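You operate a simulated robot arm through the tools that you are given. There is no shell and no other tool.

Carry out the task below with a simulated robot arm. There is one attempt and no reset: what you move stays moved.

Task
Tip the last flakes into the dark green bowl, then add about 100 ml of milk.
Fine: milk from the milk jug; both jugs go back; spill nothing. Set down upright: flakes jug, milk jug.
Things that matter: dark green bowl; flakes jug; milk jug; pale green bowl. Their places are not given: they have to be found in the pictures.

It is judged by the outcome, as a careful person would: the job done as asked, and still so three seconds after it is handed in. It fails if anything else is knocked over, pushed out of place, dropped, spilled or broken.

Robot
A 7-joint arm with a two-finger parallel gripper, fixed in place. Base frame: the origin is at the foot of the arm, x ahead of it, y to its left, z up. Lengths are in cm, angles in rad, forces in N, time in s.
Its first joint turns from -2.897 to 2.897 rad. Payload 4.4 kg.
Tool frame: the origin (TCP) lies between the finger pads and is the grasp point; the fingertips stand 2.3 cm ahead of it; z points along the fingers, y is the line along which they close. Largest opening 9.4 cm; finger width 3.8, thickness 1; the body of the gripper, 5.4 by 9.6 cm, starts 3.9 cm behind the TCP.
Orientation is that of the tool frame in the base frame, as [roll, pitch, yaw] about the fixed x, y, z axes, in that order (R = Rz(yaw) Ry(pitch) Rx(roll)). With the fingers straight down and closing along the base's y, the tool's x points along the base's -x, its y along +y and its z along -z.

Tools
- The arm moves only by the tool play_rows. Its argument "increments" is a list of rows, each a list of 3 entries, a list of its own where there are three numbers: the closure in counts, from 0 (fully open) to 255 (shut), then the shift along the tool's x, y, z in mm, then the turn, a rotation vector about the tool's x, y, z in rad. In form: [[claw, [dx, dy, dz], [wx, wy, wz]], ...]. A call has 1 to 20 rows; each row shifts and turns the commanded pose from where the row before left it, along the tool's axes as they then stand. A row lasts 0.2 s, in which the tool goes at most 5 cm and 0.15 rad; a call with a longer step from one row to the next is refused whole, and so is a gripper value outside its range. Where a pose cannot be reached the arm comes as near as it can. A force on the tool above 40 N (or 10 N above the force at the start of the call, whichever is more), or a blocked arm, ends the call early, and 0.2 s more pass. Each finger travels about 7.2 cm/s and halts on what it meets, pressing with about 35 N; the grip force reading is that of the motor and also rises with nothing between the fingers. The clock runs only during rows and for 0.2 s after the last one: add rows that do not move to give the fingers time. The reply holds the time, the measured pose of the TCP, the force on the tool along the base axes, the opening and the grip force, in the units named above and with some noise, with the torque about the TCP (base axes, N m) and any sound that the robot's microphone picked up.
- Cameras (640 x 400 px; columns grow to the right, rows downward): "scene" is fixed at [39.85, -49.96, 133.95]; the picture's right is [0.84, -0.55, 0.00], its down [-0.22, -0.34, -0.91] and it looks along [0.50, 0.76, -0.41] (base axes); focal length 367 px, centre (320, 200). "wrist" rides on the gripper at [8.6, 1.6, -7.4] in the tool frame; the picture's right is [-0.18, 0.98, 0.00], its down [-0.58, -0.11, -0.81] and it looks along [-0.79, -0.15, 0.59] (tool axes); focal length 243 px, centre (320, 200).
- get_image(camera): a new picture of that camera. The clock stands still meanwhile.
- measure_at(camera, pixels): for up to 12 pixels [column, row] of the newest picture of that camera ("zoom" is the newest enlarged one), the place [x, y, z] in the base frame of the surface seen there, good to about 0.2 cm. The clock stands still meanwhile.
- enlarge(camera, box): a new picture of the part [left, top, right, bottom] of that camera's present view, enlarged. The clock stands still meanwhile.
- hand_in(): hands the job in; it is judged then, once.

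Leave the gripper open and the arm clear of the work at the hand-in unless told otherwise.

The tools are called as a command line: name --argument value ..., lists and objects as JSON in quotes. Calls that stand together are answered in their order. play_rows: Moves the arm, as the interface text tells. Its arguments: {"type":"object","properties":{"increments":{"type":"array","items":{"type":"array"}}},"required":["increments"]} The other tools are called the same way: get_image (camera) takes a picture; measure_at (camera, pixels) gives the place of the surface under pixels of a picture; enlarge (camera, box) takes an enlarged picture of a part of a camera's view; hand_in () hands the job in.

At the start:

```text
clock: 0.0
tool_pos: [65.82, 11.44, 115.37]
tcp_rot: [3.14, 0.0, -3.141]
wrist_force: [0.0, -0.1, 0.4]
torque: [-0.01, 0.02, 0.02]
width: 9.38
grasp_force: 0.0
```

scene: 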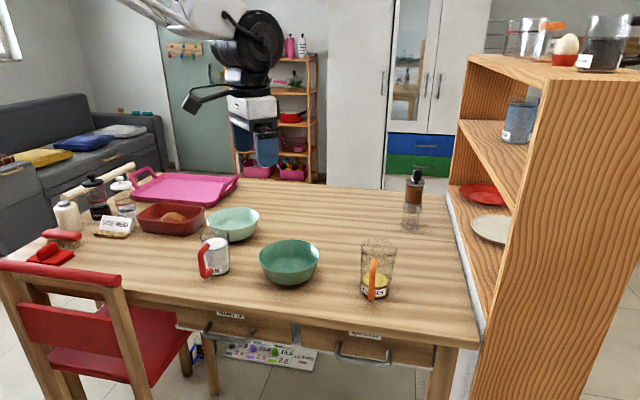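
wrist: 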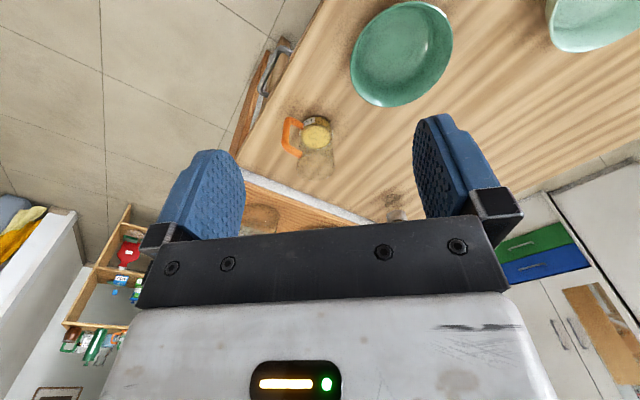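

I see a table with a dark green bowl near (289,262), a pale green bowl near (233,223), a white jug with a red handle at (214,257), and a transparent jug with an orange handle at (376,270). I'll enlarge these regions to identify them.

enlarge --camera "scene" --box '[180, 190, 340, 310]'

enlarge --camera "scene" --box '[320, 220, 440, 310]'

enlarge --camera "scene" --box '[440, 0, 640, 150]'

enlarge --camera "scene" --box '[30, 150, 250, 290]'

```text
3.33 times, centred on (260, 250) of scene
```

zoom: 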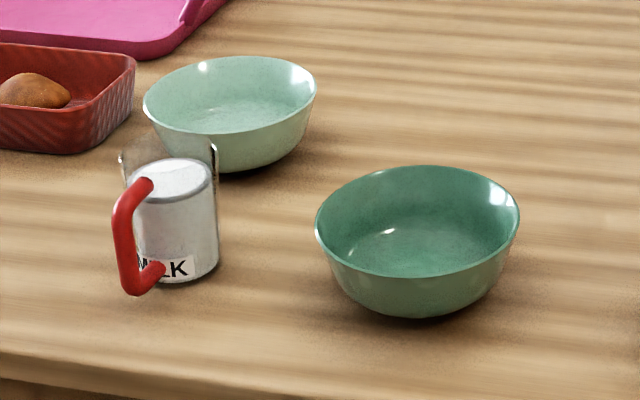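

```text
4.44 times, centred on (380, 265) of scene
```

zoom: 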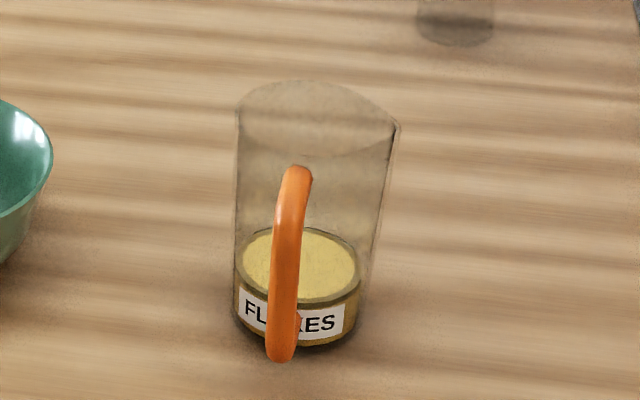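

```text
2.67 times, centred on (540, 75) of scene
```

zoom: 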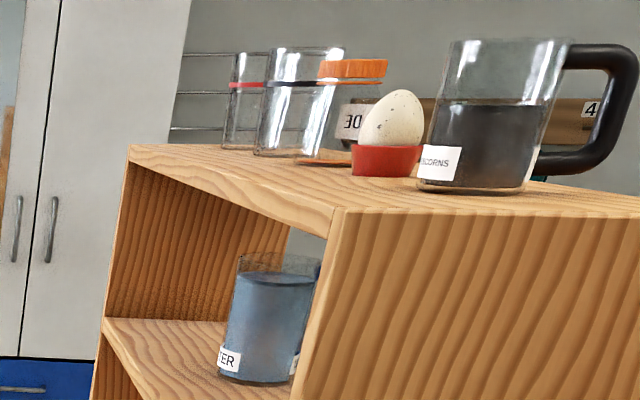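

```text
2.86 times, centred on (140, 220) of scene
```

zoom: 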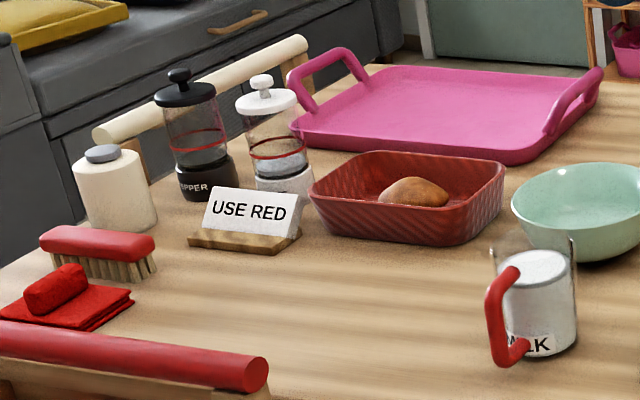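

The milk jug is a clear jug with a red handle. The flakes jug is clear with an orange handle. I'll measure the places of the table, bowls and jugs in the scene picture.

get_image --camera "scene"

measure_at --camera "scene" --pixels '[[289, 272], [260, 263], [319, 256], [289, 241], [286, 285], [232, 232], [208, 222], [259, 219], [376, 283], [374, 262], [330, 250], [374, 300]]'

measure_at --camera "scene" --pixels '[[224, 235], [226, 262], [223, 243], [209, 258], [210, 237], [212, 275], [100, 279], [474, 347], [460, 200], [440, 200], [300, 200], [420, 320]]'

```text
taken
```

scene: 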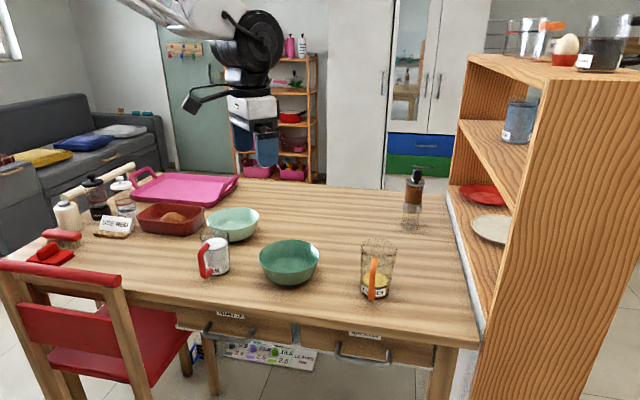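

```text
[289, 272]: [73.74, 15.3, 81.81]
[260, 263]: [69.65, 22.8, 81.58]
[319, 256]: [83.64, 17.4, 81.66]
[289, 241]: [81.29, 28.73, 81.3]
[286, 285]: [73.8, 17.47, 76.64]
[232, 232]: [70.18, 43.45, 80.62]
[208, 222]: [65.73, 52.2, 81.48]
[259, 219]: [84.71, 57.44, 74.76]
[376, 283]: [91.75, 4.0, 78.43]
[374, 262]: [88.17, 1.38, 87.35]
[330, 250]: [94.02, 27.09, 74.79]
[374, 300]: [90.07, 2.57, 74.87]
```

```text
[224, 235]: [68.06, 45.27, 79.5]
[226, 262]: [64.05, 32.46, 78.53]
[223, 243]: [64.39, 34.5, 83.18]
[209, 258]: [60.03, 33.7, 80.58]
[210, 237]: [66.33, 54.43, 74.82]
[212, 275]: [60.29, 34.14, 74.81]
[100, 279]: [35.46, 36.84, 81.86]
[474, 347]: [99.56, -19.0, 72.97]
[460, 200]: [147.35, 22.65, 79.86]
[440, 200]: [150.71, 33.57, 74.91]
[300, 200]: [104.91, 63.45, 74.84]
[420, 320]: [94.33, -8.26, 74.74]
```

The table top is at z≈74.8 and the bowl rim at ≈81.6. Next I need precise jug geometry, so I'll enlarge on the flakes jug and measure its parts.

enlarge --camera "scene" --box '[344, 232, 408, 304]'

```text
5.56 times, centred on (376, 268) of scene
```

zoom: 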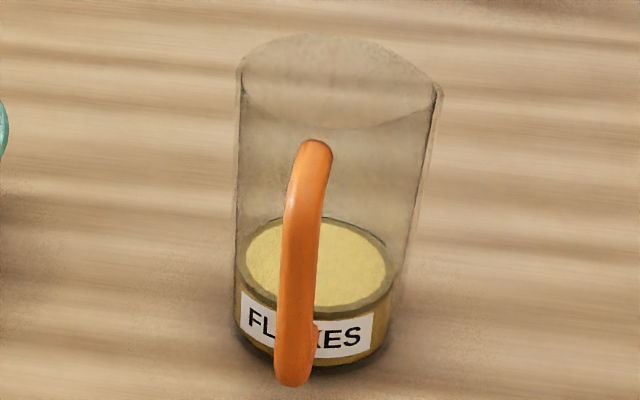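

I'll measure the handle, rim, flakes surface and label points on this zoom.

measure_at --camera "zoom" --pixels '[[317, 148], [304, 220], [295, 300], [292, 378], [335, 260], [383, 265], [250, 262], [335, 222], [250, 312], [370, 340], [239, 70], [439, 92]]'

measure_at --camera "zoom" --pixels '[[316, 40], [340, 127], [262, 110], [400, 110], [240, 180], [420, 180], [255, 345], [330, 365], [385, 335], [237, 300], [390, 300], [350, 300]]'

```text
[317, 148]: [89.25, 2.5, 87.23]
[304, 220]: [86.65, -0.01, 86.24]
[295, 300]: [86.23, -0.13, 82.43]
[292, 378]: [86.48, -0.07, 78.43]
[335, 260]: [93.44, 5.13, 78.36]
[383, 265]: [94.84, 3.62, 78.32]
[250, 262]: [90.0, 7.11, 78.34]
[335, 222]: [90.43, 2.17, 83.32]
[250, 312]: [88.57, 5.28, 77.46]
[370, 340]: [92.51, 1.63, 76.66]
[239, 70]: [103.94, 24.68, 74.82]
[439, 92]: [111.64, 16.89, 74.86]
```

```text
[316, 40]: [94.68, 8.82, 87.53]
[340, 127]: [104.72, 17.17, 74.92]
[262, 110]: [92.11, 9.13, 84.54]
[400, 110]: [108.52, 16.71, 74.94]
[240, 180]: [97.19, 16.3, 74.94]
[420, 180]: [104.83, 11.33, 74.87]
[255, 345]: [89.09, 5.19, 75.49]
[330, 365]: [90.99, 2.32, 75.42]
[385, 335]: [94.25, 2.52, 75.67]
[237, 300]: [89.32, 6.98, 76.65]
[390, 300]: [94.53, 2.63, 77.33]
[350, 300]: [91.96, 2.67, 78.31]
```

The flakes jug is centred around (92, 5) with its handle toward (−x,−y). Next, the milk jug closely.

enlarge --camera "scene" --box '[184, 222, 248, 286]'

```text
6.25 times, centred on (216, 254) of scene
```

zoom: 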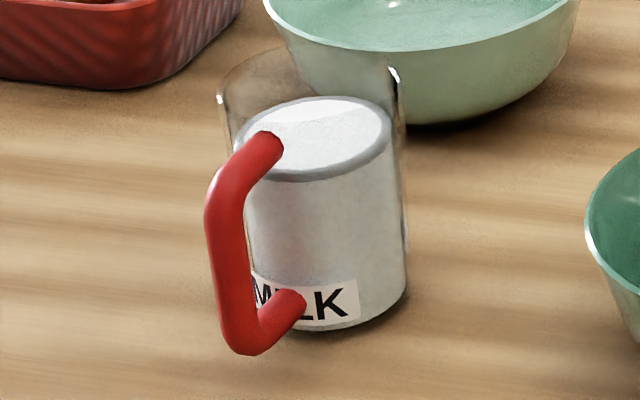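

measure_at --camera "zoom" --pixels '[[310, 140], [250, 150], [380, 125], [320, 105], [315, 178], [270, 145], [222, 190], [230, 270], [245, 340], [295, 300], [320, 240], [320, 320]]'

measure_at --camera "zoom" --pixels '[[222, 100], [394, 75], [400, 95], [260, 65], [402, 250], [250, 220], [400, 290], [370, 310], [262, 160], [212, 225], [240, 60], [330, 165]]'

```text
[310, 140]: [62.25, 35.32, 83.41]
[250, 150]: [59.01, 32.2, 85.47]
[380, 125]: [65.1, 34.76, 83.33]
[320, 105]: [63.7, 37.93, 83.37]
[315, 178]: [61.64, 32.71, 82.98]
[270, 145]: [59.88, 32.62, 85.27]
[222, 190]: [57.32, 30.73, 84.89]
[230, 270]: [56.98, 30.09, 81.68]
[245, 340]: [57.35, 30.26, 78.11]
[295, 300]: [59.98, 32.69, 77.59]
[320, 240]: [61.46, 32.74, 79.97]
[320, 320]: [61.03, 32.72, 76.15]
```

```text
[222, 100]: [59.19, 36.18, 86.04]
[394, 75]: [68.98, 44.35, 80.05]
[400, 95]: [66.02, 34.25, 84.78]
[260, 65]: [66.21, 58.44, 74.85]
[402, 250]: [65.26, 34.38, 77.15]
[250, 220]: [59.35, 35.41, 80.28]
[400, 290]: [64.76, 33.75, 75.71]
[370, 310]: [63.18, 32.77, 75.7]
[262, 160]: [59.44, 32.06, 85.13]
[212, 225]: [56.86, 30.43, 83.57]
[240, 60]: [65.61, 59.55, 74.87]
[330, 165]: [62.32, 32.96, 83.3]
```

The milk jug is centred near (62.3, 35.6) with its milk surface at z≈83.4. I want to check the rims and any spouts from above, so I'll enlarge the wrist view around the flakes jug at (315,135) and the bowl at (400,55).

enlarge --camera "wrist" --box '[260, 90, 380, 190]'

measure_at --camera "scene" --pixels '[[100, 288], [200, 300], [300, 318], [400, 337], [460, 344], [215, 300], [265, 280], [310, 275], [240, 290], [160, 270], [118, 185], [90, 225]]'

```text
4.00 times, centred on (320, 140) of wrist
```

zoom: 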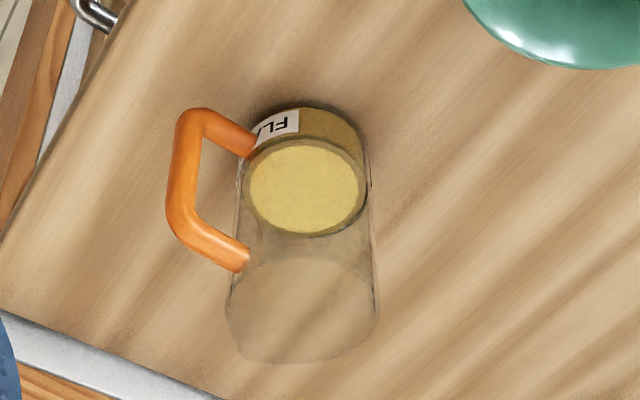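

```text
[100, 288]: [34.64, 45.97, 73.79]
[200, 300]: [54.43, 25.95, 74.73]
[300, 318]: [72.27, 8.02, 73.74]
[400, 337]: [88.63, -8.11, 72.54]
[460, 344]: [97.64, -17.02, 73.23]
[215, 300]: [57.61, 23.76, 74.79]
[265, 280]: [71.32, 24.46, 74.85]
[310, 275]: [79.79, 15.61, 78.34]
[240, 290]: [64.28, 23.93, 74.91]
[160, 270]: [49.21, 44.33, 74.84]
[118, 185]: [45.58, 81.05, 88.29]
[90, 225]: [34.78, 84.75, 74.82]
```

The table edge runs along x+y≈80, and both handles point toward that edge (azimuth ≈ −135°). No spouts are visible. My plan is to grip each jug body from the side with the tool nearly horizontal and the camera on top, with the fingers passing through the handle loop, then pour by rolling about the tool axis. First I'll test turning the tool about its own z, high in free air, to find which way the last joint can flip.

play_rows --increments '[[0, [0, 0, 0], [0, 0, 0.15]], [0, [0, 0, 0], [0, 0, 0.15]], [0, [0, 0, 0], [0, 0, 0.15]], [0, [0, 0, 0], [0, 0, 0.15]], [0, [0, 0, 0], [0, 0, 0.15]], [0, [0, 0, 0], [0, 0, 0.15]], [0, [0, 0, 0], [0, 0, 0.15]], [0, [0, 0, 0], [0, 0, 0.15]], [0, [0, 0, 0], [0, 0, 0.15]], [0, [0, 0, 0], [0, 0, 0.15]]]'

```text
clock: 2.2
tool_pos: [65.72, 11.35, 115.41]
tcp_rot: [3.14, 0.0, 1.639]
wrist_force: [0.3, 0.3, 0.8]
torque: [-0.01, -0.02, -0.03]
width: 9.39
grasp_force: 0.0
```

The turn was followed (yaw 1.64). I'll continue the same way by another 1.6 rad.

play_rows --increments '[[0, [0, 0, 0], [0, 0, 0.15]], [0, [0, 0, 0], [0, 0, 0.15]], [0, [0, 0, 0], [0, 0, 0.15]], [0, [0, 0, 0], [0, 0, 0.15]], [0, [0, 0, 0], [0, 0, 0.15]], [0, [0, 0, 0], [0, 0, 0.15]], [0, [0, 0, 0], [0, 0, 0.15]], [0, [0, 0, 0], [0, 0, 0.15]], [0, [0, 0, 0], [0, 0, 0.15]], [0, [0, 0, 0], [0, 0, 0.15]], [0, [0, 0, 0], [0, 0, 0.14]]]'

```text
clock: 4.6
tool_pos: [66.16, 9.69, 115.93]
tcp_rot: [-3.125, -0.003, 0.272]
wrist_force: [0.1, -0.1, -0.5]
torque: [-0.02, 0.0, 0.02]
width: 9.41
grasp_force: 0.1
out of reach, approached as far as the arm can: row 9, 10, 11
```

Turning this way stops about 0.27 rad short of a full flip, and the straight-down pose is otherwise fine. A sideways heading, with the tool pointing toward +y and the camera on top, should suit the wrist. I'll turn back so that the tool x points at azimuth ≈100°.

play_rows --increments '[[0, [0, 0, 0], [0, 0, -0.1454]], [0, [0, 0, 0], [0, 0, -0.1454]], [0, [0, 0, 0], [0, 0, -0.1454]], [0, [0, 0, 0], [0, 0, -0.1454]], [0, [0, 0, 0], [0, 0, -0.1454]], [0, [0, 0, 0], [0, 0, -0.1454]], [0, [0, 0, 0], [0, 0, -0.1454]], [0, [0, 0, 0], [0, 0, -0.1454]], [0, [0, 0, 0], [0, 0, -0.1454]], [0, [0, 0, 0], [0, 0, -0.1454]], [0, [0, 0, 0], [0, 0, -0.1454]], [0, [0, 0, 0], [0, 0, -0.1454]]]'

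```text
clock: 7.2
tool_pos: [66.16, 9.85, 116.08]
tcp_rot: [3.137, -0.013, 2.018]
wrist_force: [-0.8, -0.4, 0.6]
torque: [0.01, 0.02, 0.01]
width: 9.39
grasp_force: 0.0
```

The command restarts from the measured pose, and yaw is now 2.018. I'll trim to 100° (1.745) and then tilt the tool up about its y so it heads toward azimuth 100°, nearly level, in free air at z≈116.

play_rows --increments '[[0, [0, 0, 0], [0, 0, 0.1365]], [0, [0, 0, 0], [0, 0, 0.1365]], [0, [0, 0, 0], [0, 0.14, 0]], [0, [0, 0, 0], [0, 0.14, 0]], [0, [0, 0, 0], [0, 0.14, 0]], [0, [0, 0, 0], [0, 0.14, 0]], [0, [0, 0, 0], [0, 0.14, 0]], [0, [0, 0, 0], [0, 0.14, 0]], [0, [0, 0, 0], [0, 0.14, 0]], [0, [0, 0, 0], [0, 0.14, 0]], [0, [0, 0, 0], [0, 0.14, 0]], [0, [0, 0, 0], [0, 0.14, 0]]]'

get_image --camera "scene"

get_image --camera "wrist"

```text
clock: 9.8
tool_pos: [66.0, 9.86, 115.99]
tcp_rot: [3.134, -1.418, 1.751]
wrist_force: [-0.5, 1.3, -0.4]
torque: [-0.04, 0.01, 0.0]
width: 9.39
grasp_force: 0.1
```

```text
taken
```

scene: 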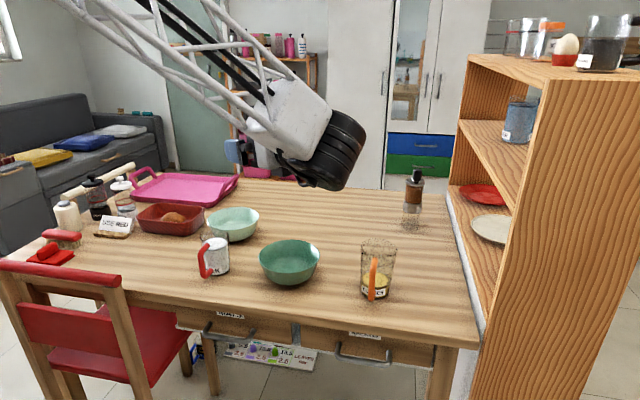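

```text
taken
```

wrist: 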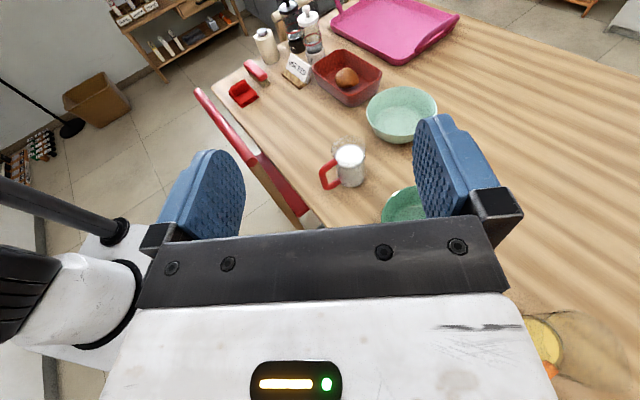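

The heading is about azimuth 100°, almost level, with the camera on top; the grip geometry looks as intended. Before moving toward the flakes side I'll measure where the wooden shelf on the right stands, to keep clear of it.

measure_at --camera "scene" --pixels '[[500, 300], [490, 340], [540, 150], [500, 390], [470, 60], [550, 80], [620, 80], [470, 290], [478, 330], [455, 215], [335, 165], [320, 110]]'

```text
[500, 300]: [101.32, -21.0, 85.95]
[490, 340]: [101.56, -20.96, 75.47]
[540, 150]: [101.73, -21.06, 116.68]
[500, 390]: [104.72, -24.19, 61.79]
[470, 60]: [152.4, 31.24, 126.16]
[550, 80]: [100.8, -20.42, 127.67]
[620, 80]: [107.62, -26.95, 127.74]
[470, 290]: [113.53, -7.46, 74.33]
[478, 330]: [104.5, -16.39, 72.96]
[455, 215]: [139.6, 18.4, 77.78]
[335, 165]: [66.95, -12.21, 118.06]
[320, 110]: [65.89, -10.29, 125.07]
```

The shelf front runs along x−y≈122, so coming at the flakes jug from the −y side would crowd the shelf. For the flakes I'll come from the −x side instead (heading ≈ −10°, pitched ~20° down), and I'll use this sideways heading later for the milk. While the wrist camera sees the milk jug at (345,160), I'll enlarge it to get the rim and handle.

enlarge --camera "wrist" --box '[305, 120, 401, 200]'

```text
5.00 times, centred on (353, 160) of wrist
```

zoom: 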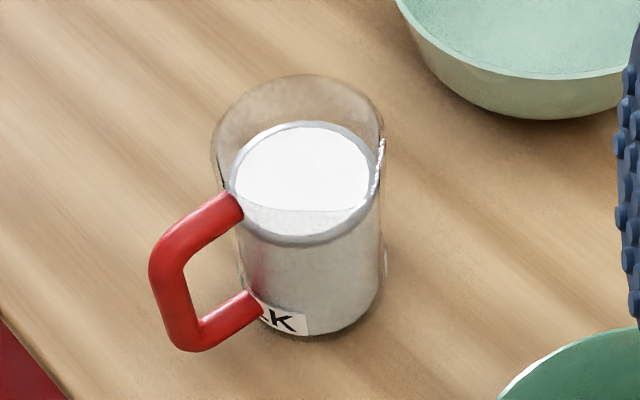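

measure_at --camera "zoom" --pixels '[[305, 180], [240, 180], [365, 180], [305, 128], [300, 240], [232, 200], [195, 230], [165, 262], [180, 310], [200, 335], [235, 315], [258, 302]]'

measure_at --camera "zoom" --pixels '[[300, 76], [213, 140], [383, 140], [383, 160], [300, 212], [230, 90], [360, 95], [310, 300], [250, 260], [378, 260], [380, 150], [340, 320]]'

```text
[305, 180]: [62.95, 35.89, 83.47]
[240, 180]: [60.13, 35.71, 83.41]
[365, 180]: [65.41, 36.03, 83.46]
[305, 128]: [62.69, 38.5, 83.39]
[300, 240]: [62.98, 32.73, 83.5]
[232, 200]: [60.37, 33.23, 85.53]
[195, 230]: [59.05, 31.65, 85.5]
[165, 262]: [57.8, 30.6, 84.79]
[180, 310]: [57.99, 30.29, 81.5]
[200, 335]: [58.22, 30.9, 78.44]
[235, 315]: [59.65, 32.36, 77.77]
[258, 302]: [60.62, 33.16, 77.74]
```

```text
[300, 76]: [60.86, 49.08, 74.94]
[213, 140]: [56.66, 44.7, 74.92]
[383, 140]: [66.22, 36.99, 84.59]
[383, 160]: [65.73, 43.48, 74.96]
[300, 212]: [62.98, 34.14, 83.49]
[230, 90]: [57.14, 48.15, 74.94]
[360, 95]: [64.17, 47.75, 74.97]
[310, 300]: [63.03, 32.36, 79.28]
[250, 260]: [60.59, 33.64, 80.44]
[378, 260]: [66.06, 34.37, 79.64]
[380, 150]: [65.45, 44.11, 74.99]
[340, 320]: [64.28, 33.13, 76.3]
```

Milk jug: centre ≈(62.8, 35.8), outer radius ≈3.5, rim ≈86.05, milk at 83.45, handle bar ≈(57.6, 30.7). Now I'll go back to tool-down and turn so tool x points to azimuth ≈170°, ready for a forward heading of −10°.

play_rows --increments '[[0, [0, 0, 0], [0, -0.14, 0]], [0, [0, 0, 0], [0, -0.14, 0]], [0, [0, 0, 0], [0, -0.14, 0]], [0, [0, 0, 0], [0, -0.14, 0]], [0, [0, 0, 0], [0, -0.14, 0]], [0, [0, 0, 0], [0, -0.14, 0]], [0, [0, 0, 0], [0, -0.14, 0]], [0, [0, 0, 0], [0, -0.14, 0]], [0, [0, 0, 0], [0, -0.14, 0]], [0, [0, 0, 0], [0, -0.14, 0]], [0, [0, 0, 0], [0, 0, -0.136]], [0, [0, 0, 0], [0, 0, -0.136]], [0, [0, 0, 0], [0, 0, -0.136]], [0, [0, 0, 0], [0, 0, -0.136]], [0, [0, 0, 0], [0, 0, -0.136]], [0, [0, 0, 0], [0, 0, -0.136]], [0, [0, 0, 0], [0, 0, -0.136]], [0, [0, 0, 0], [0, 0, -0.136]], [0, [0, 0, 0], [0, 0, -0.136]]]'

```text
clock: 13.8
tool_pos: [66.13, 9.77, 116.0]
tcp_rot: [3.128, -0.004, 2.971]
wrist_force: [-0.1, -0.5, 0.5]
torque: [-0.03, -0.02, -0.02]
width: 9.4
grasp_force: 0.1
```

Yaw is 170°. I'll tilt the tool forward by 70° about −y, giving heading −10° and pitch 20° down, still high above the table.

play_rows --increments '[[0, [0, 0, 0], [0, -0.1358, 0]], [0, [0, 0, 0], [0, -0.1358, 0]], [0, [0, 0, 0], [0, -0.1358, 0]], [0, [0, 0, 0], [0, -0.1358, 0]], [0, [0, 0, 0], [0, -0.1358, 0]], [0, [0, 0, 0], [0, -0.1358, 0]], [0, [0, 0, 0], [0, -0.1358, 0]], [0, [0, 0, 0], [0, -0.1358, 0]], [0, [0, 0, 0], [0, -0.1358, 0]]]'

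get_image --camera "scene"

get_image --camera "wrist"

```text
clock: 16.0
tool_pos: [67.35, 10.19, 112.62]
tcp_rot: [-3.123, 1.174, 2.984]
wrist_force: [-0.2, -0.2, 1.2]
torque: [-0.03, 0.1, 0.0]
width: 9.41
grasp_force: 0.0
stopped in row 9: the arm was blocked; the commanded pose is now the measured one
```

```text
taken
```

scene: 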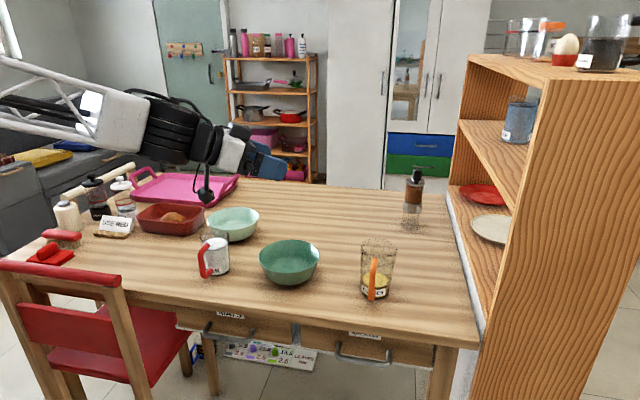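

```text
taken
```

wrist: 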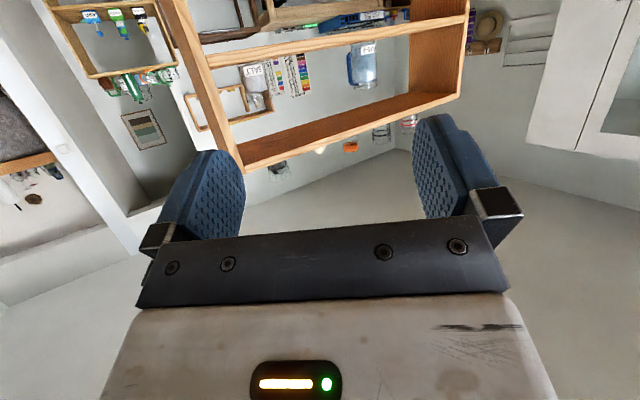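

The tilt stopped at about 67°, close to what I want: heading −9°, pitch 23° down. Folded this close to the base, the wrist ran out of room. I'll move outward and down to a standoff in front of the flakes jug at about (78.5, 7.5, 92).

play_rows --increments '[[0, [18.2, -1.1, 23.1], [0, 0, 0]], [0, [18.2, -1.1, 23.1], [0, 0, 0]], [0, [18.2, -1.1, 23.1], [0, 0, 0]], [0, [18.2, -1.1, 23.1], [0, 0, 0]], [0, [18.2, -1.1, 23.1], [0, 0, 0]], [0, [18.2, -1.1, 23.1], [0, 0, 0]], [0, [18.2, -1.1, 23.1], [0, 0, 0]], [0, [18.2, -1.1, 23.1], [0, 0, 0]]]'

get_image --camera "scene"

get_image --camera "wrist"

```text
clock: 17.8
tool_pos: [78.4, 7.23, 92.16]
tcp_rot: [-3.126, 1.176, 2.985]
wrist_force: [-1.0, -0.8, -0.2]
torque: [0.0, 0.0, 0.01]
width: 9.39
grasp_force: 0.0
```

```text
taken
```

scene: 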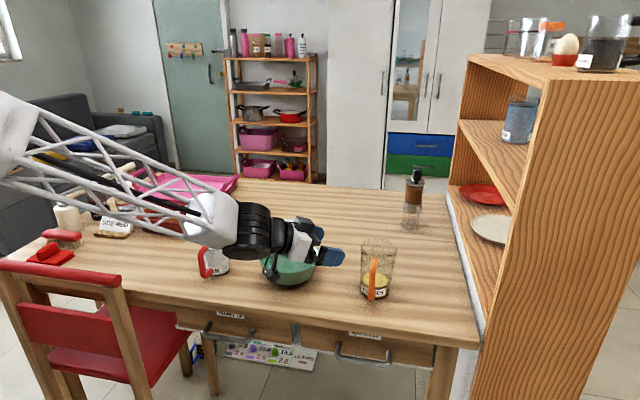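

```text
taken
```

wrist: 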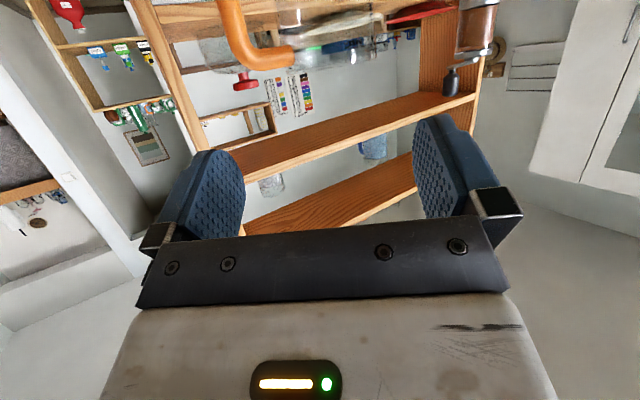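

The arm followed cleanly. I'll enlarge the scene around the gripper and flakes jug to check clearances to the bowl and table.

enlarge --camera "scene" --box '[220, 190, 420, 315]'

```text
3.20 times, centred on (320, 252) of scene
```

zoom: 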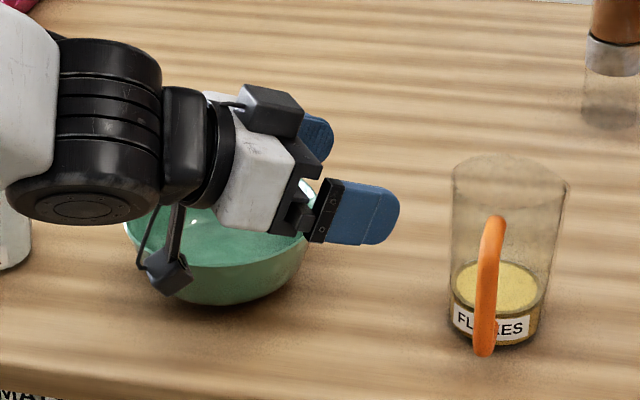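

I'll measure the camera body's low point at (170,290), the black wrist's bottom at (75,220), and the fingertips.

measure_at --camera "zoom" --pixels '[[170, 288], [186, 280], [150, 265], [168, 265], [75, 215], [130, 215], [180, 195], [255, 225], [360, 225], [395, 205], [325, 150], [290, 100]]'

measure_at --camera "wrist" --pixels '[[232, 40], [270, 55], [300, 20], [380, 20], [225, 10], [340, 30], [245, 85], [290, 60]]'

```text
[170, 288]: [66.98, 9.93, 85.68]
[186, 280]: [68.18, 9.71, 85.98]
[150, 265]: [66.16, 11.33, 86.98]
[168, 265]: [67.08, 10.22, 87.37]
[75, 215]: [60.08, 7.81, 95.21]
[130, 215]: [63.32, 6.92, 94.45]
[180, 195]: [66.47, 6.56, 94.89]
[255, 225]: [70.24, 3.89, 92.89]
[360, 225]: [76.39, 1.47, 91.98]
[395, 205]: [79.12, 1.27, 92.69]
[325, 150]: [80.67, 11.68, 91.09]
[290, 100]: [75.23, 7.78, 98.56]
```

```text
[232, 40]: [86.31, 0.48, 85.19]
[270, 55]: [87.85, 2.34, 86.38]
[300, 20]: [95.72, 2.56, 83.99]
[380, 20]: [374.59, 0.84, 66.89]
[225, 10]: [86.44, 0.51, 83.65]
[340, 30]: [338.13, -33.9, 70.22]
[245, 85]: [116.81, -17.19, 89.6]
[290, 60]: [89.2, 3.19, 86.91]
```

The camera's lowest corner sits 6.5 cm below the TCP, so a TCP height near 82.7 keeps it ~1.3 cm above the table. I'll turn the heading to about −17°, narrow the opening slightly to 8.9 cm so the right finger fits inside the handle loop, and move to a start point 12 cm behind the final grasp.

play_rows --increments '[[14, [0, 0, 0], [0.129, 0, 0.0542]], [14, [13.4, 8.7, 9.7], [0, 0, 0]], [14, [13.4, 8.7, 9.7], [0, 0, 0]], [14, [13.4, 8.7, 9.7], [0, 0, 0]], [14, [0, 0, 0], [0, 0, 0]]]'

enlarge --camera "scene" --box '[230, 190, 420, 310]'

get_image --camera "wrist"

```text
clock: 19.0
tool_pos: [80.34, 9.38, 87.37]
tcp_rot: [-3.127, 1.175, 2.843]
wrist_force: [0.9, 0.3, 0.5]
torque: [0.0, 0.01, 0.0]
width: 8.86
grasp_force: 0.1
```

```text
3.33 times, centred on (325, 250) of scene
```

zoom: 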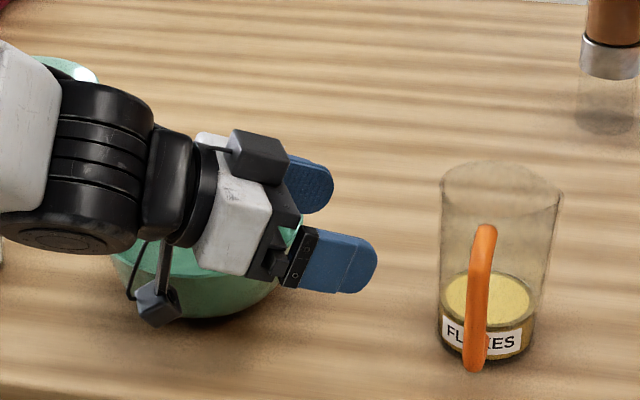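

```text
taken
```

wrist: 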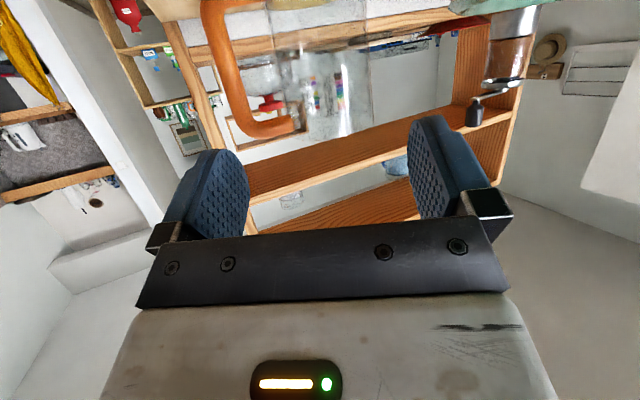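

The wrist camera now sees the jug upside-down with the handle on its left. I'll enlarge it to find the jug's edges.

enlarge --camera "wrist" --box '[190, 0, 420, 144]'

```text
2.78 times, centred on (305, 72) of wrist
```

zoom: 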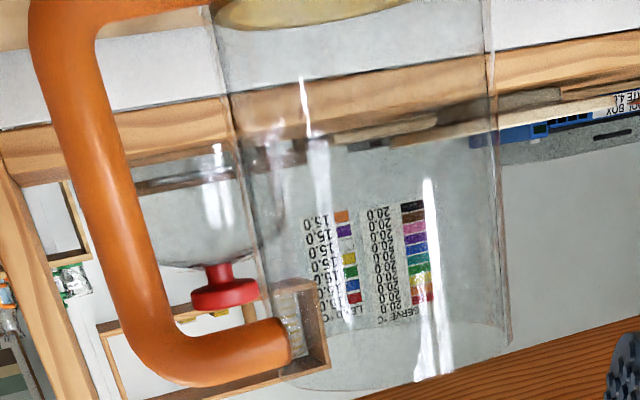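

Before committing to this approach I need the flakes jug's true rim size, because the handle loop and camera clearances are tight. I'll take a high zoom on the rim in the scene view.

enlarge --camera "scene" --box '[356, 234, 404, 264]'

```text
13.33 times, centred on (380, 249) of scene
```

zoom: 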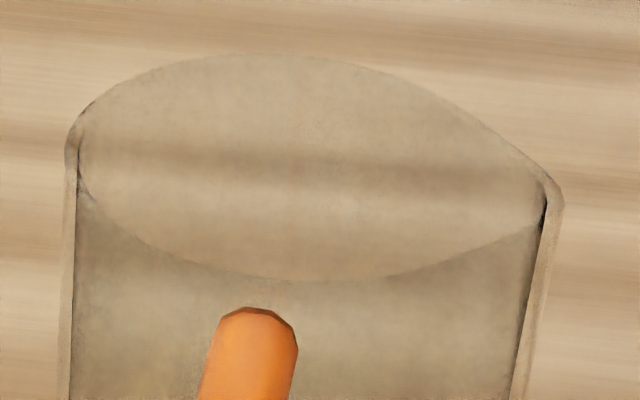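

The zoom shows a small pouring lip on the jug's right side (about azimuth −40°), and the round part of the rim has radius ≈4.1. With the camera underneath, it would pass too close to the dark bowl. I'd rather have the camera on top, so I'll lift straight up, go back to tool-down, and come round through a −y heading.

play_rows --increments '[[0, [-27.7, 0, -11.6], [0, 0, 0]], [0, [-27.7, 0, -11.6], [0, 0, 0]], [0, [-27.7, 0, -11.6], [0, 0, 0]], [0, [-27.7, 0, -11.6], [0, 0, 0]], [0, [-27.7, 0, -11.6], [0, 0, 0]], [0, [-27.7, 0, -11.6], [0, 0, 0]], [0, [-27.7, 0, -11.6], [0, 0, 0]], [0, [-27.7, 0, -11.6], [0, 0, 0]], [0, [0, 0, 0], [0, 0.147, 0]], [0, [0, 0, 0], [0, 0.147, 0]], [0, [0, 0, 0], [0, 0.147, 0]], [0, [0, 0, 0], [0, 0.147, 0]], [0, [0, 0, 0], [0, 0.147, 0]], [0, [0, 0, 0], [0, 0.147, 0]], [0, [0, 0, 0], [0, 0.147, 0]], [0, [0, 0, 0], [0, 0.147, 0]]]'

```text
clock: 22.4
tool_pos: [80.29, 9.41, 111.37]
tcp_rot: [-3.135, -0.004, 2.829]
wrist_force: [0.7, -0.6, 0.2]
torque: [0.0, 0.0, 0.0]
width: 9.41
grasp_force: 0.2
```

Tool-down at (80.3, 9.4, 111.4). Now I'll turn −1.883 rad about tool z so that tool x points to −y.

play_rows --increments '[[0, [0, 0, 0], [0, 0, -0.1449]], [0, [0, 0, 0], [0, 0, -0.1449]], [0, [0, 0, 0], [0, 0, -0.1449]], [0, [0, 0, 0], [0, 0, -0.1449]], [0, [0, 0, 0], [0, 0, -0.1449]], [0, [0, 0, 0], [0, 0, -0.1449]], [0, [0, 0, 0], [0, 0, -0.1449]], [0, [0, 0, 0], [0, 0, -0.1449]], [0, [0, 0, 0], [0, 0, -0.1449]], [0, [0, 0, 0], [0, 0, -0.1449]], [0, [0, 0, 0], [0, 0, -0.1449]], [0, [0, 0, 0], [0, 0, -0.1449]], [0, [0, 0, 0], [0, 0, -0.1449]]]'

get_image --camera "wrist"

```text
clock: 25.2
tool_pos: [80.36, 9.37, 111.29]
tcp_rot: [3.137, -0.005, -1.568]
wrist_force: [-1.4, -0.5, 0.3]
torque: [-0.01, -0.01, 0.02]
width: 9.43
grasp_force: 0.1
```

```text
taken
```

wrist: 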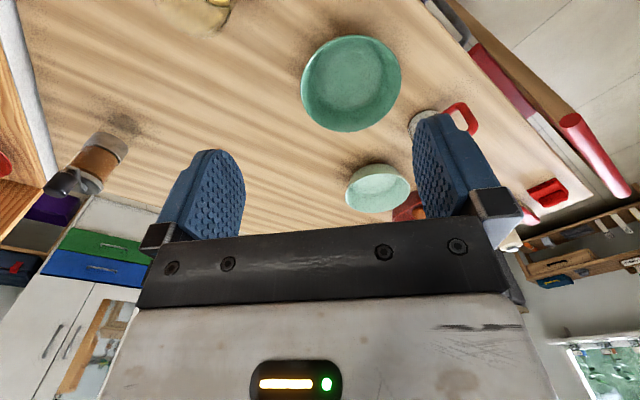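

I'll measure the bowl rims from this view, then tilt 70° about +y, so the tool heads toward −y with the camera on top.

measure_at --camera "wrist" --pixels '[[303, 85], [400, 78], [357, 37], [349, 130], [350, 85], [346, 187], [410, 187], [378, 165], [378, 210], [352, 95]]'

play_rows --increments '[[0, [0, 0, 0], [0, 0.1358, 0]], [0, [0, 0, 0], [0, 0.1358, 0]], [0, [0, 0, 0], [0, 0.1358, 0]], [0, [0, 0, 0], [0, 0.1358, 0]], [0, [0, 0, 0], [0, 0.1358, 0]], [0, [0, 0, 0], [0, 0.1358, 0]], [0, [0, 0, 0], [0, 0.1358, 0]], [0, [0, 0, 0], [0, 0.1358, 0]], [0, [0, 0, 0], [0, 0.1358, 0]]]'

get_image --camera "scene"

get_image --camera "wrist"

```text
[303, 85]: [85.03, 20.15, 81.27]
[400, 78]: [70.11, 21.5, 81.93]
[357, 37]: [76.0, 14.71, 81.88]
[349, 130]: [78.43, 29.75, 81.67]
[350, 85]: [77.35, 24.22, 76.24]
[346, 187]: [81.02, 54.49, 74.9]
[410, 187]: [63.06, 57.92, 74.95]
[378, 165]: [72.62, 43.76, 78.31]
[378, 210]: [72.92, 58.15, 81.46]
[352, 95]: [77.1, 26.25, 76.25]
```

```text
clock: 27.2
tool_pos: [80.21, 9.44, 111.36]
tcp_rot: [3.136, -1.229, -1.566]
wrist_force: [0.6, 0.6, 0.1]
torque: [0.03, -0.01, -0.03]
width: 9.42
grasp_force: 0.1
```

```text
taken
```

scene: 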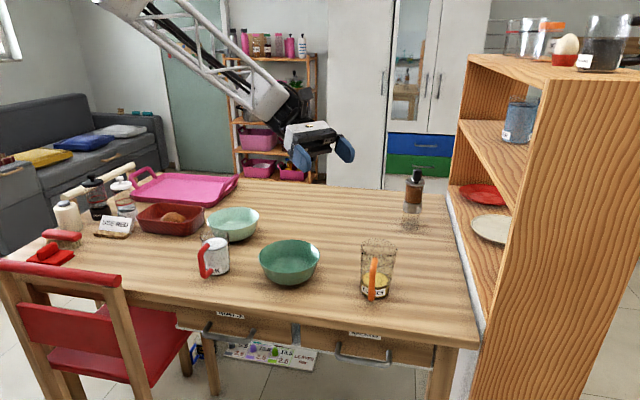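

```text
taken
```

wrist: 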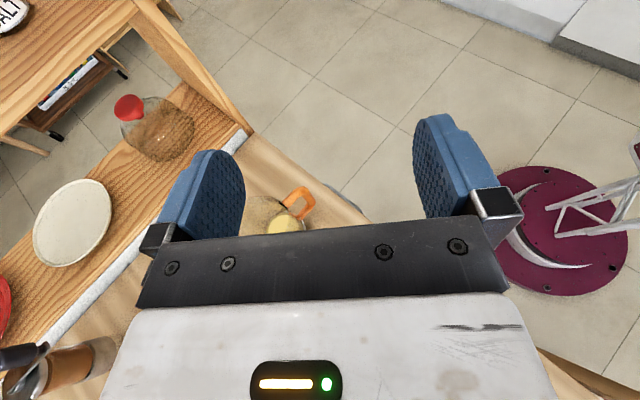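

The heading is −y with the camera on top. Now I'll swing the heading about the vertical by +65° (to azimuth −25°), keeping the camera on top, and watch for limits.

play_rows --increments '[[0, [0, 0, 0], [0.1338, 0, -0.0476]], [0, [0, 0, 0], [0.1338, 0, -0.0476]], [0, [0, 0, 0], [0.1338, 0, -0.0476]], [0, [0, 0, 0], [0.1338, 0, -0.0476]], [0, [0, 0, 0], [0.1338, 0, -0.0476]], [0, [0, 0, 0], [0.1338, 0, -0.0476]], [0, [0, 0, 0], [0.1338, 0, -0.0476]], [0, [0, 0, 0], [0.1338, 0, -0.0476]]]'

get_image --camera "scene"

get_image --camera "wrist"

```text
clock: 29.0
tool_pos: [80.26, 9.43, 111.54]
tcp_rot: [3.141, -1.226, -0.43]
wrist_force: [1.0, 0.2, 0.3]
torque: [0.03, 0.03, -0.01]
width: 9.37
grasp_force: 0.1
```

```text
taken
```

scene: 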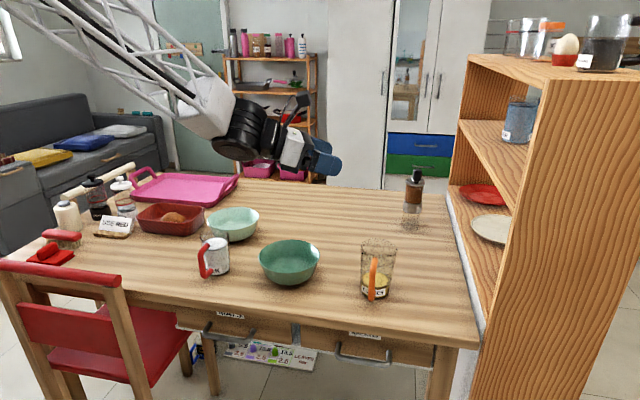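

```text
taken
```

wrist: 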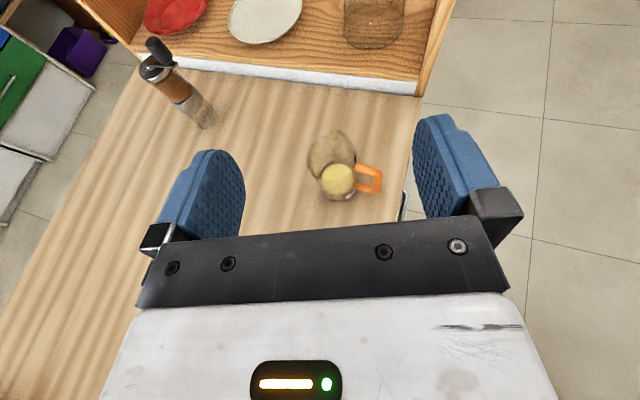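

The heading is −24.6°, pitch 20° down, with the camera on top, and the wrist camera sees the flakes jug from above. I'll zoom in to refine its position.

enlarge --camera "wrist" --box '[290, 110, 402, 210]'

```text
4.00 times, centred on (346, 160) of wrist
```

zoom: 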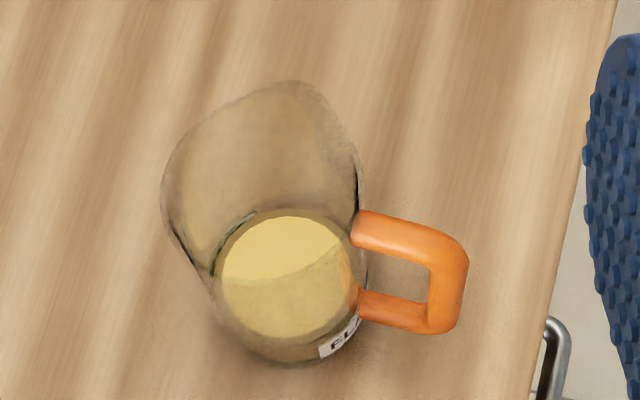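

measure_at --camera "zoom" --pixels '[[285, 275], [225, 265], [343, 245], [290, 218], [285, 335], [360, 230], [405, 237], [448, 262], [445, 310], [400, 312], [365, 305], [455, 285]]'

measure_at --camera "zoom" --pixels '[[165, 190], [358, 175], [300, 84], [220, 110], [260, 95], [335, 120], [185, 250], [210, 270], [362, 200], [240, 345], [290, 360], [340, 345]]'

```text
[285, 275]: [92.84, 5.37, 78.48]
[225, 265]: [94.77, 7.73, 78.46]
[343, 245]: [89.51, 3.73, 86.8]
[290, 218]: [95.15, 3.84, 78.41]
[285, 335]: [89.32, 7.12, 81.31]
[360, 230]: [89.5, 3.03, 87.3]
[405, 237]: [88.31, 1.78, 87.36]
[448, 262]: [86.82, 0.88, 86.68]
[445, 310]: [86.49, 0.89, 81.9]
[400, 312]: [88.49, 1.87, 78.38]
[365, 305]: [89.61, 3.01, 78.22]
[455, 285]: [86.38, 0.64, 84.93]
```

```text
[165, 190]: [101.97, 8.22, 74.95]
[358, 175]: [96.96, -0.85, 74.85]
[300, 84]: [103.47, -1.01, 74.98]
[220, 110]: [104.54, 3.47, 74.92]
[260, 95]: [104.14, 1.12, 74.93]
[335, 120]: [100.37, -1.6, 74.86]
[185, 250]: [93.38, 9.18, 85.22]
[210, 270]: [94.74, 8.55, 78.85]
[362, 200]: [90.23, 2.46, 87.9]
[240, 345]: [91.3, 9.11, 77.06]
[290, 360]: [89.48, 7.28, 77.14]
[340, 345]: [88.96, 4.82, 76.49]
```

The refined flakes jug: centre ≈(92.45, 5.65), wall radius 3.5–3.9, rim z≈87.9, handle bar ≈(86.85, 0.42) with arms at z≈78 and z≈86.6. With this heading the right finger passes inside the loop with ~0.6 cm to spare. I'll descend to a waypoint behind the jug at (82.5, 10.2, 89.7).

play_rows --increments '[[9, [-25.0, -2.05, 11.3], [0, 0, 0]], [9, [-25.0, -2.05, 11.3], [0, 0, 0]], [9, [-25.0, -2.05, 11.3], [0, 0, 0]], [9, [-25.0, -2.05, 11.3], [0, 0, 0]], [9, [-25.0, -2.05, 11.3], [0, 0, 0]], [9, [-25.0, -2.05, 11.3], [0, 0, 0]], [9, [-25.0, -2.05, 11.3], [0, 0, 0]], [9, [-25.0, -2.05, 11.3], [0, 0, 0]], [9, [0, 0, 0], [0, 0, 0]]]'

enlarge --camera "scene" --box '[230, 180, 430, 305]'

get_image --camera "wrist"

```text
clock: 31.0
tool_pos: [82.62, 10.2, 89.52]
tcp_rot: [3.141, -1.225, -0.435]
wrist_force: [-0.2, 0.5, -0.1]
torque: [-0.04, 0.01, 0.02]
width: 9.08
grasp_force: 0.1
```

```text
3.20 times, centred on (330, 242) of scene
```

zoom: 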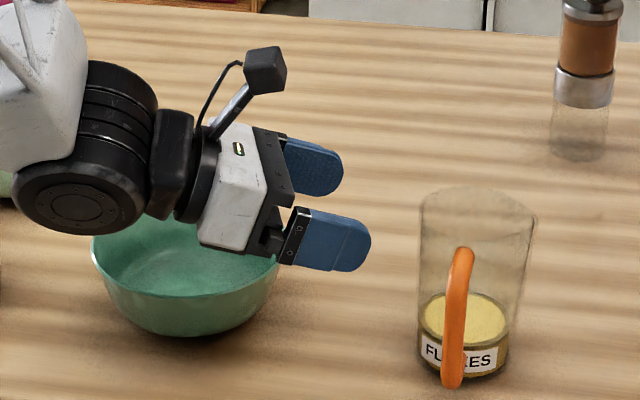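

```text
taken
```

wrist: 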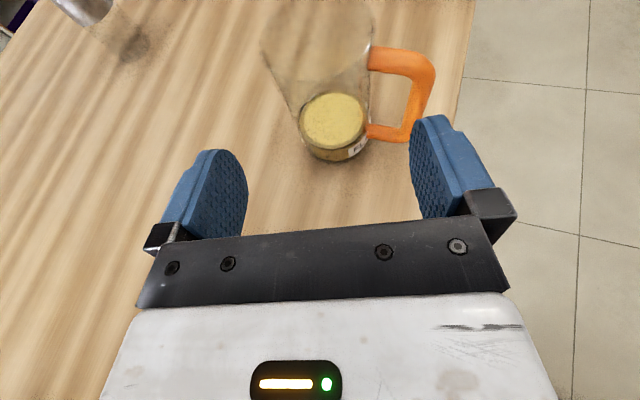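

The gripper sits clear, but the black wrist is partly over the bowl. I'll measure its underside and the hand's underside to confirm they'll clear the bowl rim (z≈81.8) after the final descent.

measure_at --camera "zoom" --pixels '[[80, 230], [40, 212], [130, 215], [160, 212], [190, 218], [225, 245], [265, 250], [320, 265], [10, 150], [150, 190]]'

measure_at --camera "wrist" --pixels '[[333, 120], [302, 122], [365, 120], [335, 93], [380, 60], [425, 75], [412, 120], [375, 130], [340, 155], [310, 148], [362, 148], [330, 160]]'

```text
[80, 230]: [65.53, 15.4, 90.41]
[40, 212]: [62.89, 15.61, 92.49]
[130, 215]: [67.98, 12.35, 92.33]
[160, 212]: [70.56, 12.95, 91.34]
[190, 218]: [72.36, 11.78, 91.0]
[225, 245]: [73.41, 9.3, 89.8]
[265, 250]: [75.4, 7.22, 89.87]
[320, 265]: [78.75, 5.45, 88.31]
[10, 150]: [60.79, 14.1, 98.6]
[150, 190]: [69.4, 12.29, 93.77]
```

```text
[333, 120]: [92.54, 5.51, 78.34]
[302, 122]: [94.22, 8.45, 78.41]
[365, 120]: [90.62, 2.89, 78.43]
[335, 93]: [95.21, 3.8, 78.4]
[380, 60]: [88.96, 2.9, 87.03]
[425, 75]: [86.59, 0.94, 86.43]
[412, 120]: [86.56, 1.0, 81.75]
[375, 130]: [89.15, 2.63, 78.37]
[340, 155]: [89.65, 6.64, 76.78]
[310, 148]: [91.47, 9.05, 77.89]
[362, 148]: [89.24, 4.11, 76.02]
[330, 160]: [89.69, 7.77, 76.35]
```

Clearances are fine: the wrist underside will end near 83.2, above the bowl rim. Moving to the waypoint 4 cm short of the grasp, slightly above the final line.

play_rows --increments '[[9, [-7.9, 0.1, 17.6], [0, 0, 0]], [9, [-7.9, 0.1, 17.6], [0, 0, 0]], [9, [-7.9, 0.1, 17.6], [0, 0, 0]], [9, [-7.9, 0.1, 17.6], [0, 0, 0]], [9, [0, 0, 0], [0, 0, 0]]]'

enlarge --camera "scene" --box '[260, 200, 420, 310]'

get_image --camera "wrist"

```text
clock: 32.2
tool_pos: [87.55, 7.86, 83.99]
tcp_rot: [3.141, -1.225, -0.434]
wrist_force: [-0.6, 0.1, 0.4]
torque: [0.0, 0.02, 0.0]
width: 9.08
grasp_force: 0.1
```

```text
3.64 times, centred on (340, 255) of scene
```

zoom: 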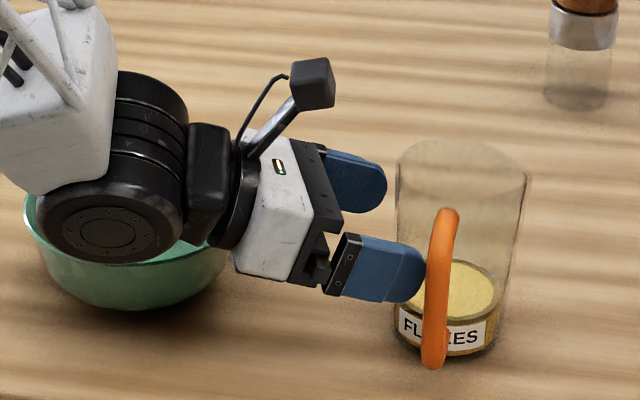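

```text
taken
```

wrist: 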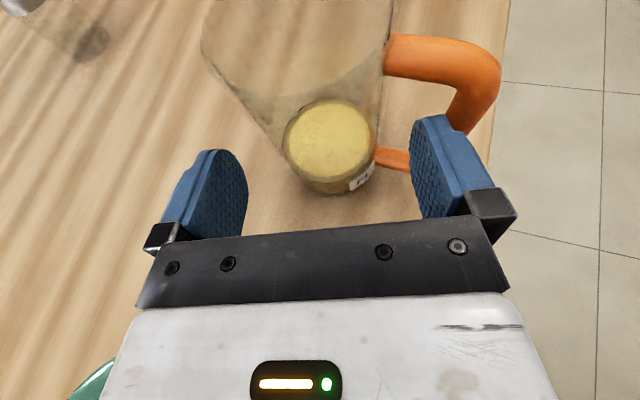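

The right finger lines up between the jug wall and the handle bar, just below the top arm. I'll slide in along the tool axis slowly: 1.2 cm to the line, then 1.5 cm more, and check.

play_rows --increments '[[9, [-2.7, -0.4, 12.0], [0, 0, 0]], [9, [0, 0, 7.5], [0, 0, 0]], [9, [0, 0, 7.5], [0, 0, 0]], [9, [0, 0, 0], [0, 0, 0]]]'

get_image --camera "wrist"

enlarge --camera "scene" --box '[300, 210, 420, 310]'

```text
clock: 33.2
tool_pos: [89.71, 6.8, 82.98]
tcp_rot: [-3.142, -1.226, -0.433]
wrist_force: [0.3, -0.1, -0.5]
torque: [0.0, 0.02, 0.04]
width: 9.05
grasp_force: 0.1
```

```text
taken
```

wrist: 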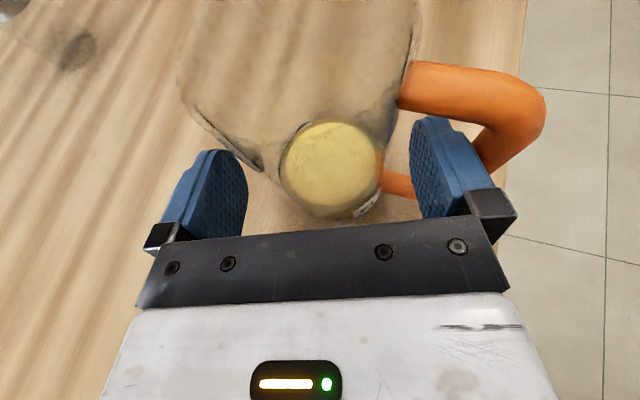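

```text
4.00 times, centred on (360, 260) of scene
```

zoom: 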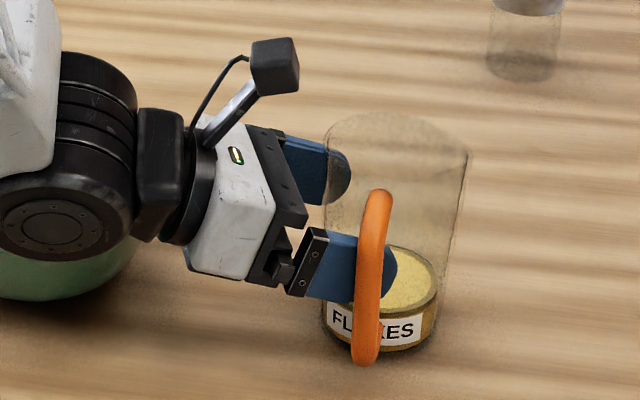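

No contact force, and the right finger goes through the loop cleanly. I'll slide in the remaining 1.6 cm.

play_rows --increments '[[9, [-0.7, -0.4, 8.0], [0, 0, 0]], [9, [-0.7, -0.4, 8.0], [0, 0, 0]], [9, [0, 0, 0], [0, 0, 0]]]'

get_image --camera "wrist"

enlarge --camera "scene" --box '[300, 210, 420, 310]'

```text
clock: 34.0
tool_pos: [91.26, 6.2, 82.4]
tcp_rot: [3.14, -1.226, -0.435]
wrist_force: [0.4, -0.6, -0.5]
torque: [-0.02, -0.03, 0.05]
width: 9.07
grasp_force: 0.1
```

```text
taken
```

wrist: 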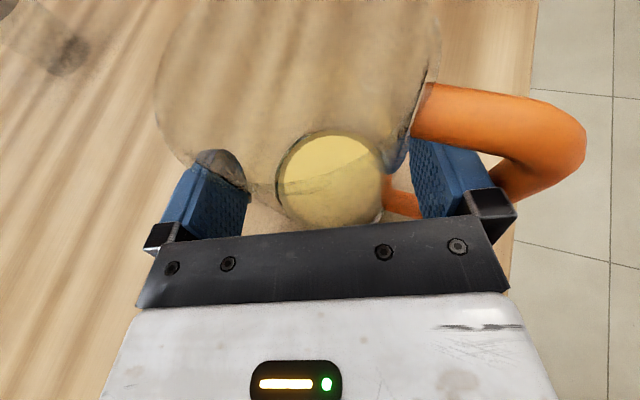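

```text
4.00 times, centred on (360, 260) of scene
```

zoom: 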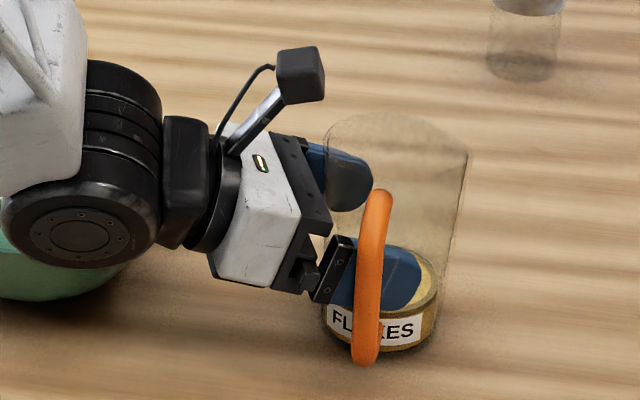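

The fingers straddle the jug with no contact. I'll close gently to about 7.8 cm and read the forces for centring.

play_rows --increments '[[20, [0, 0, 0], [0, 0, 0]], [32, [0, 0, 0], [0, 0, 0]], [42, [0, 0, 0], [0, 0, 0]], [42, [0, 0, 0], [0, 0, 0]]]'

```text
clock: 35.0
tool_pos: [91.12, 6.28, 82.34]
tcp_rot: [-3.141, -1.225, -0.435]
wrist_force: [0.6, -0.8, -0.5]
torque: [0.0, -0.02, 0.01]
width: 7.85
grasp_force: 0.0
```

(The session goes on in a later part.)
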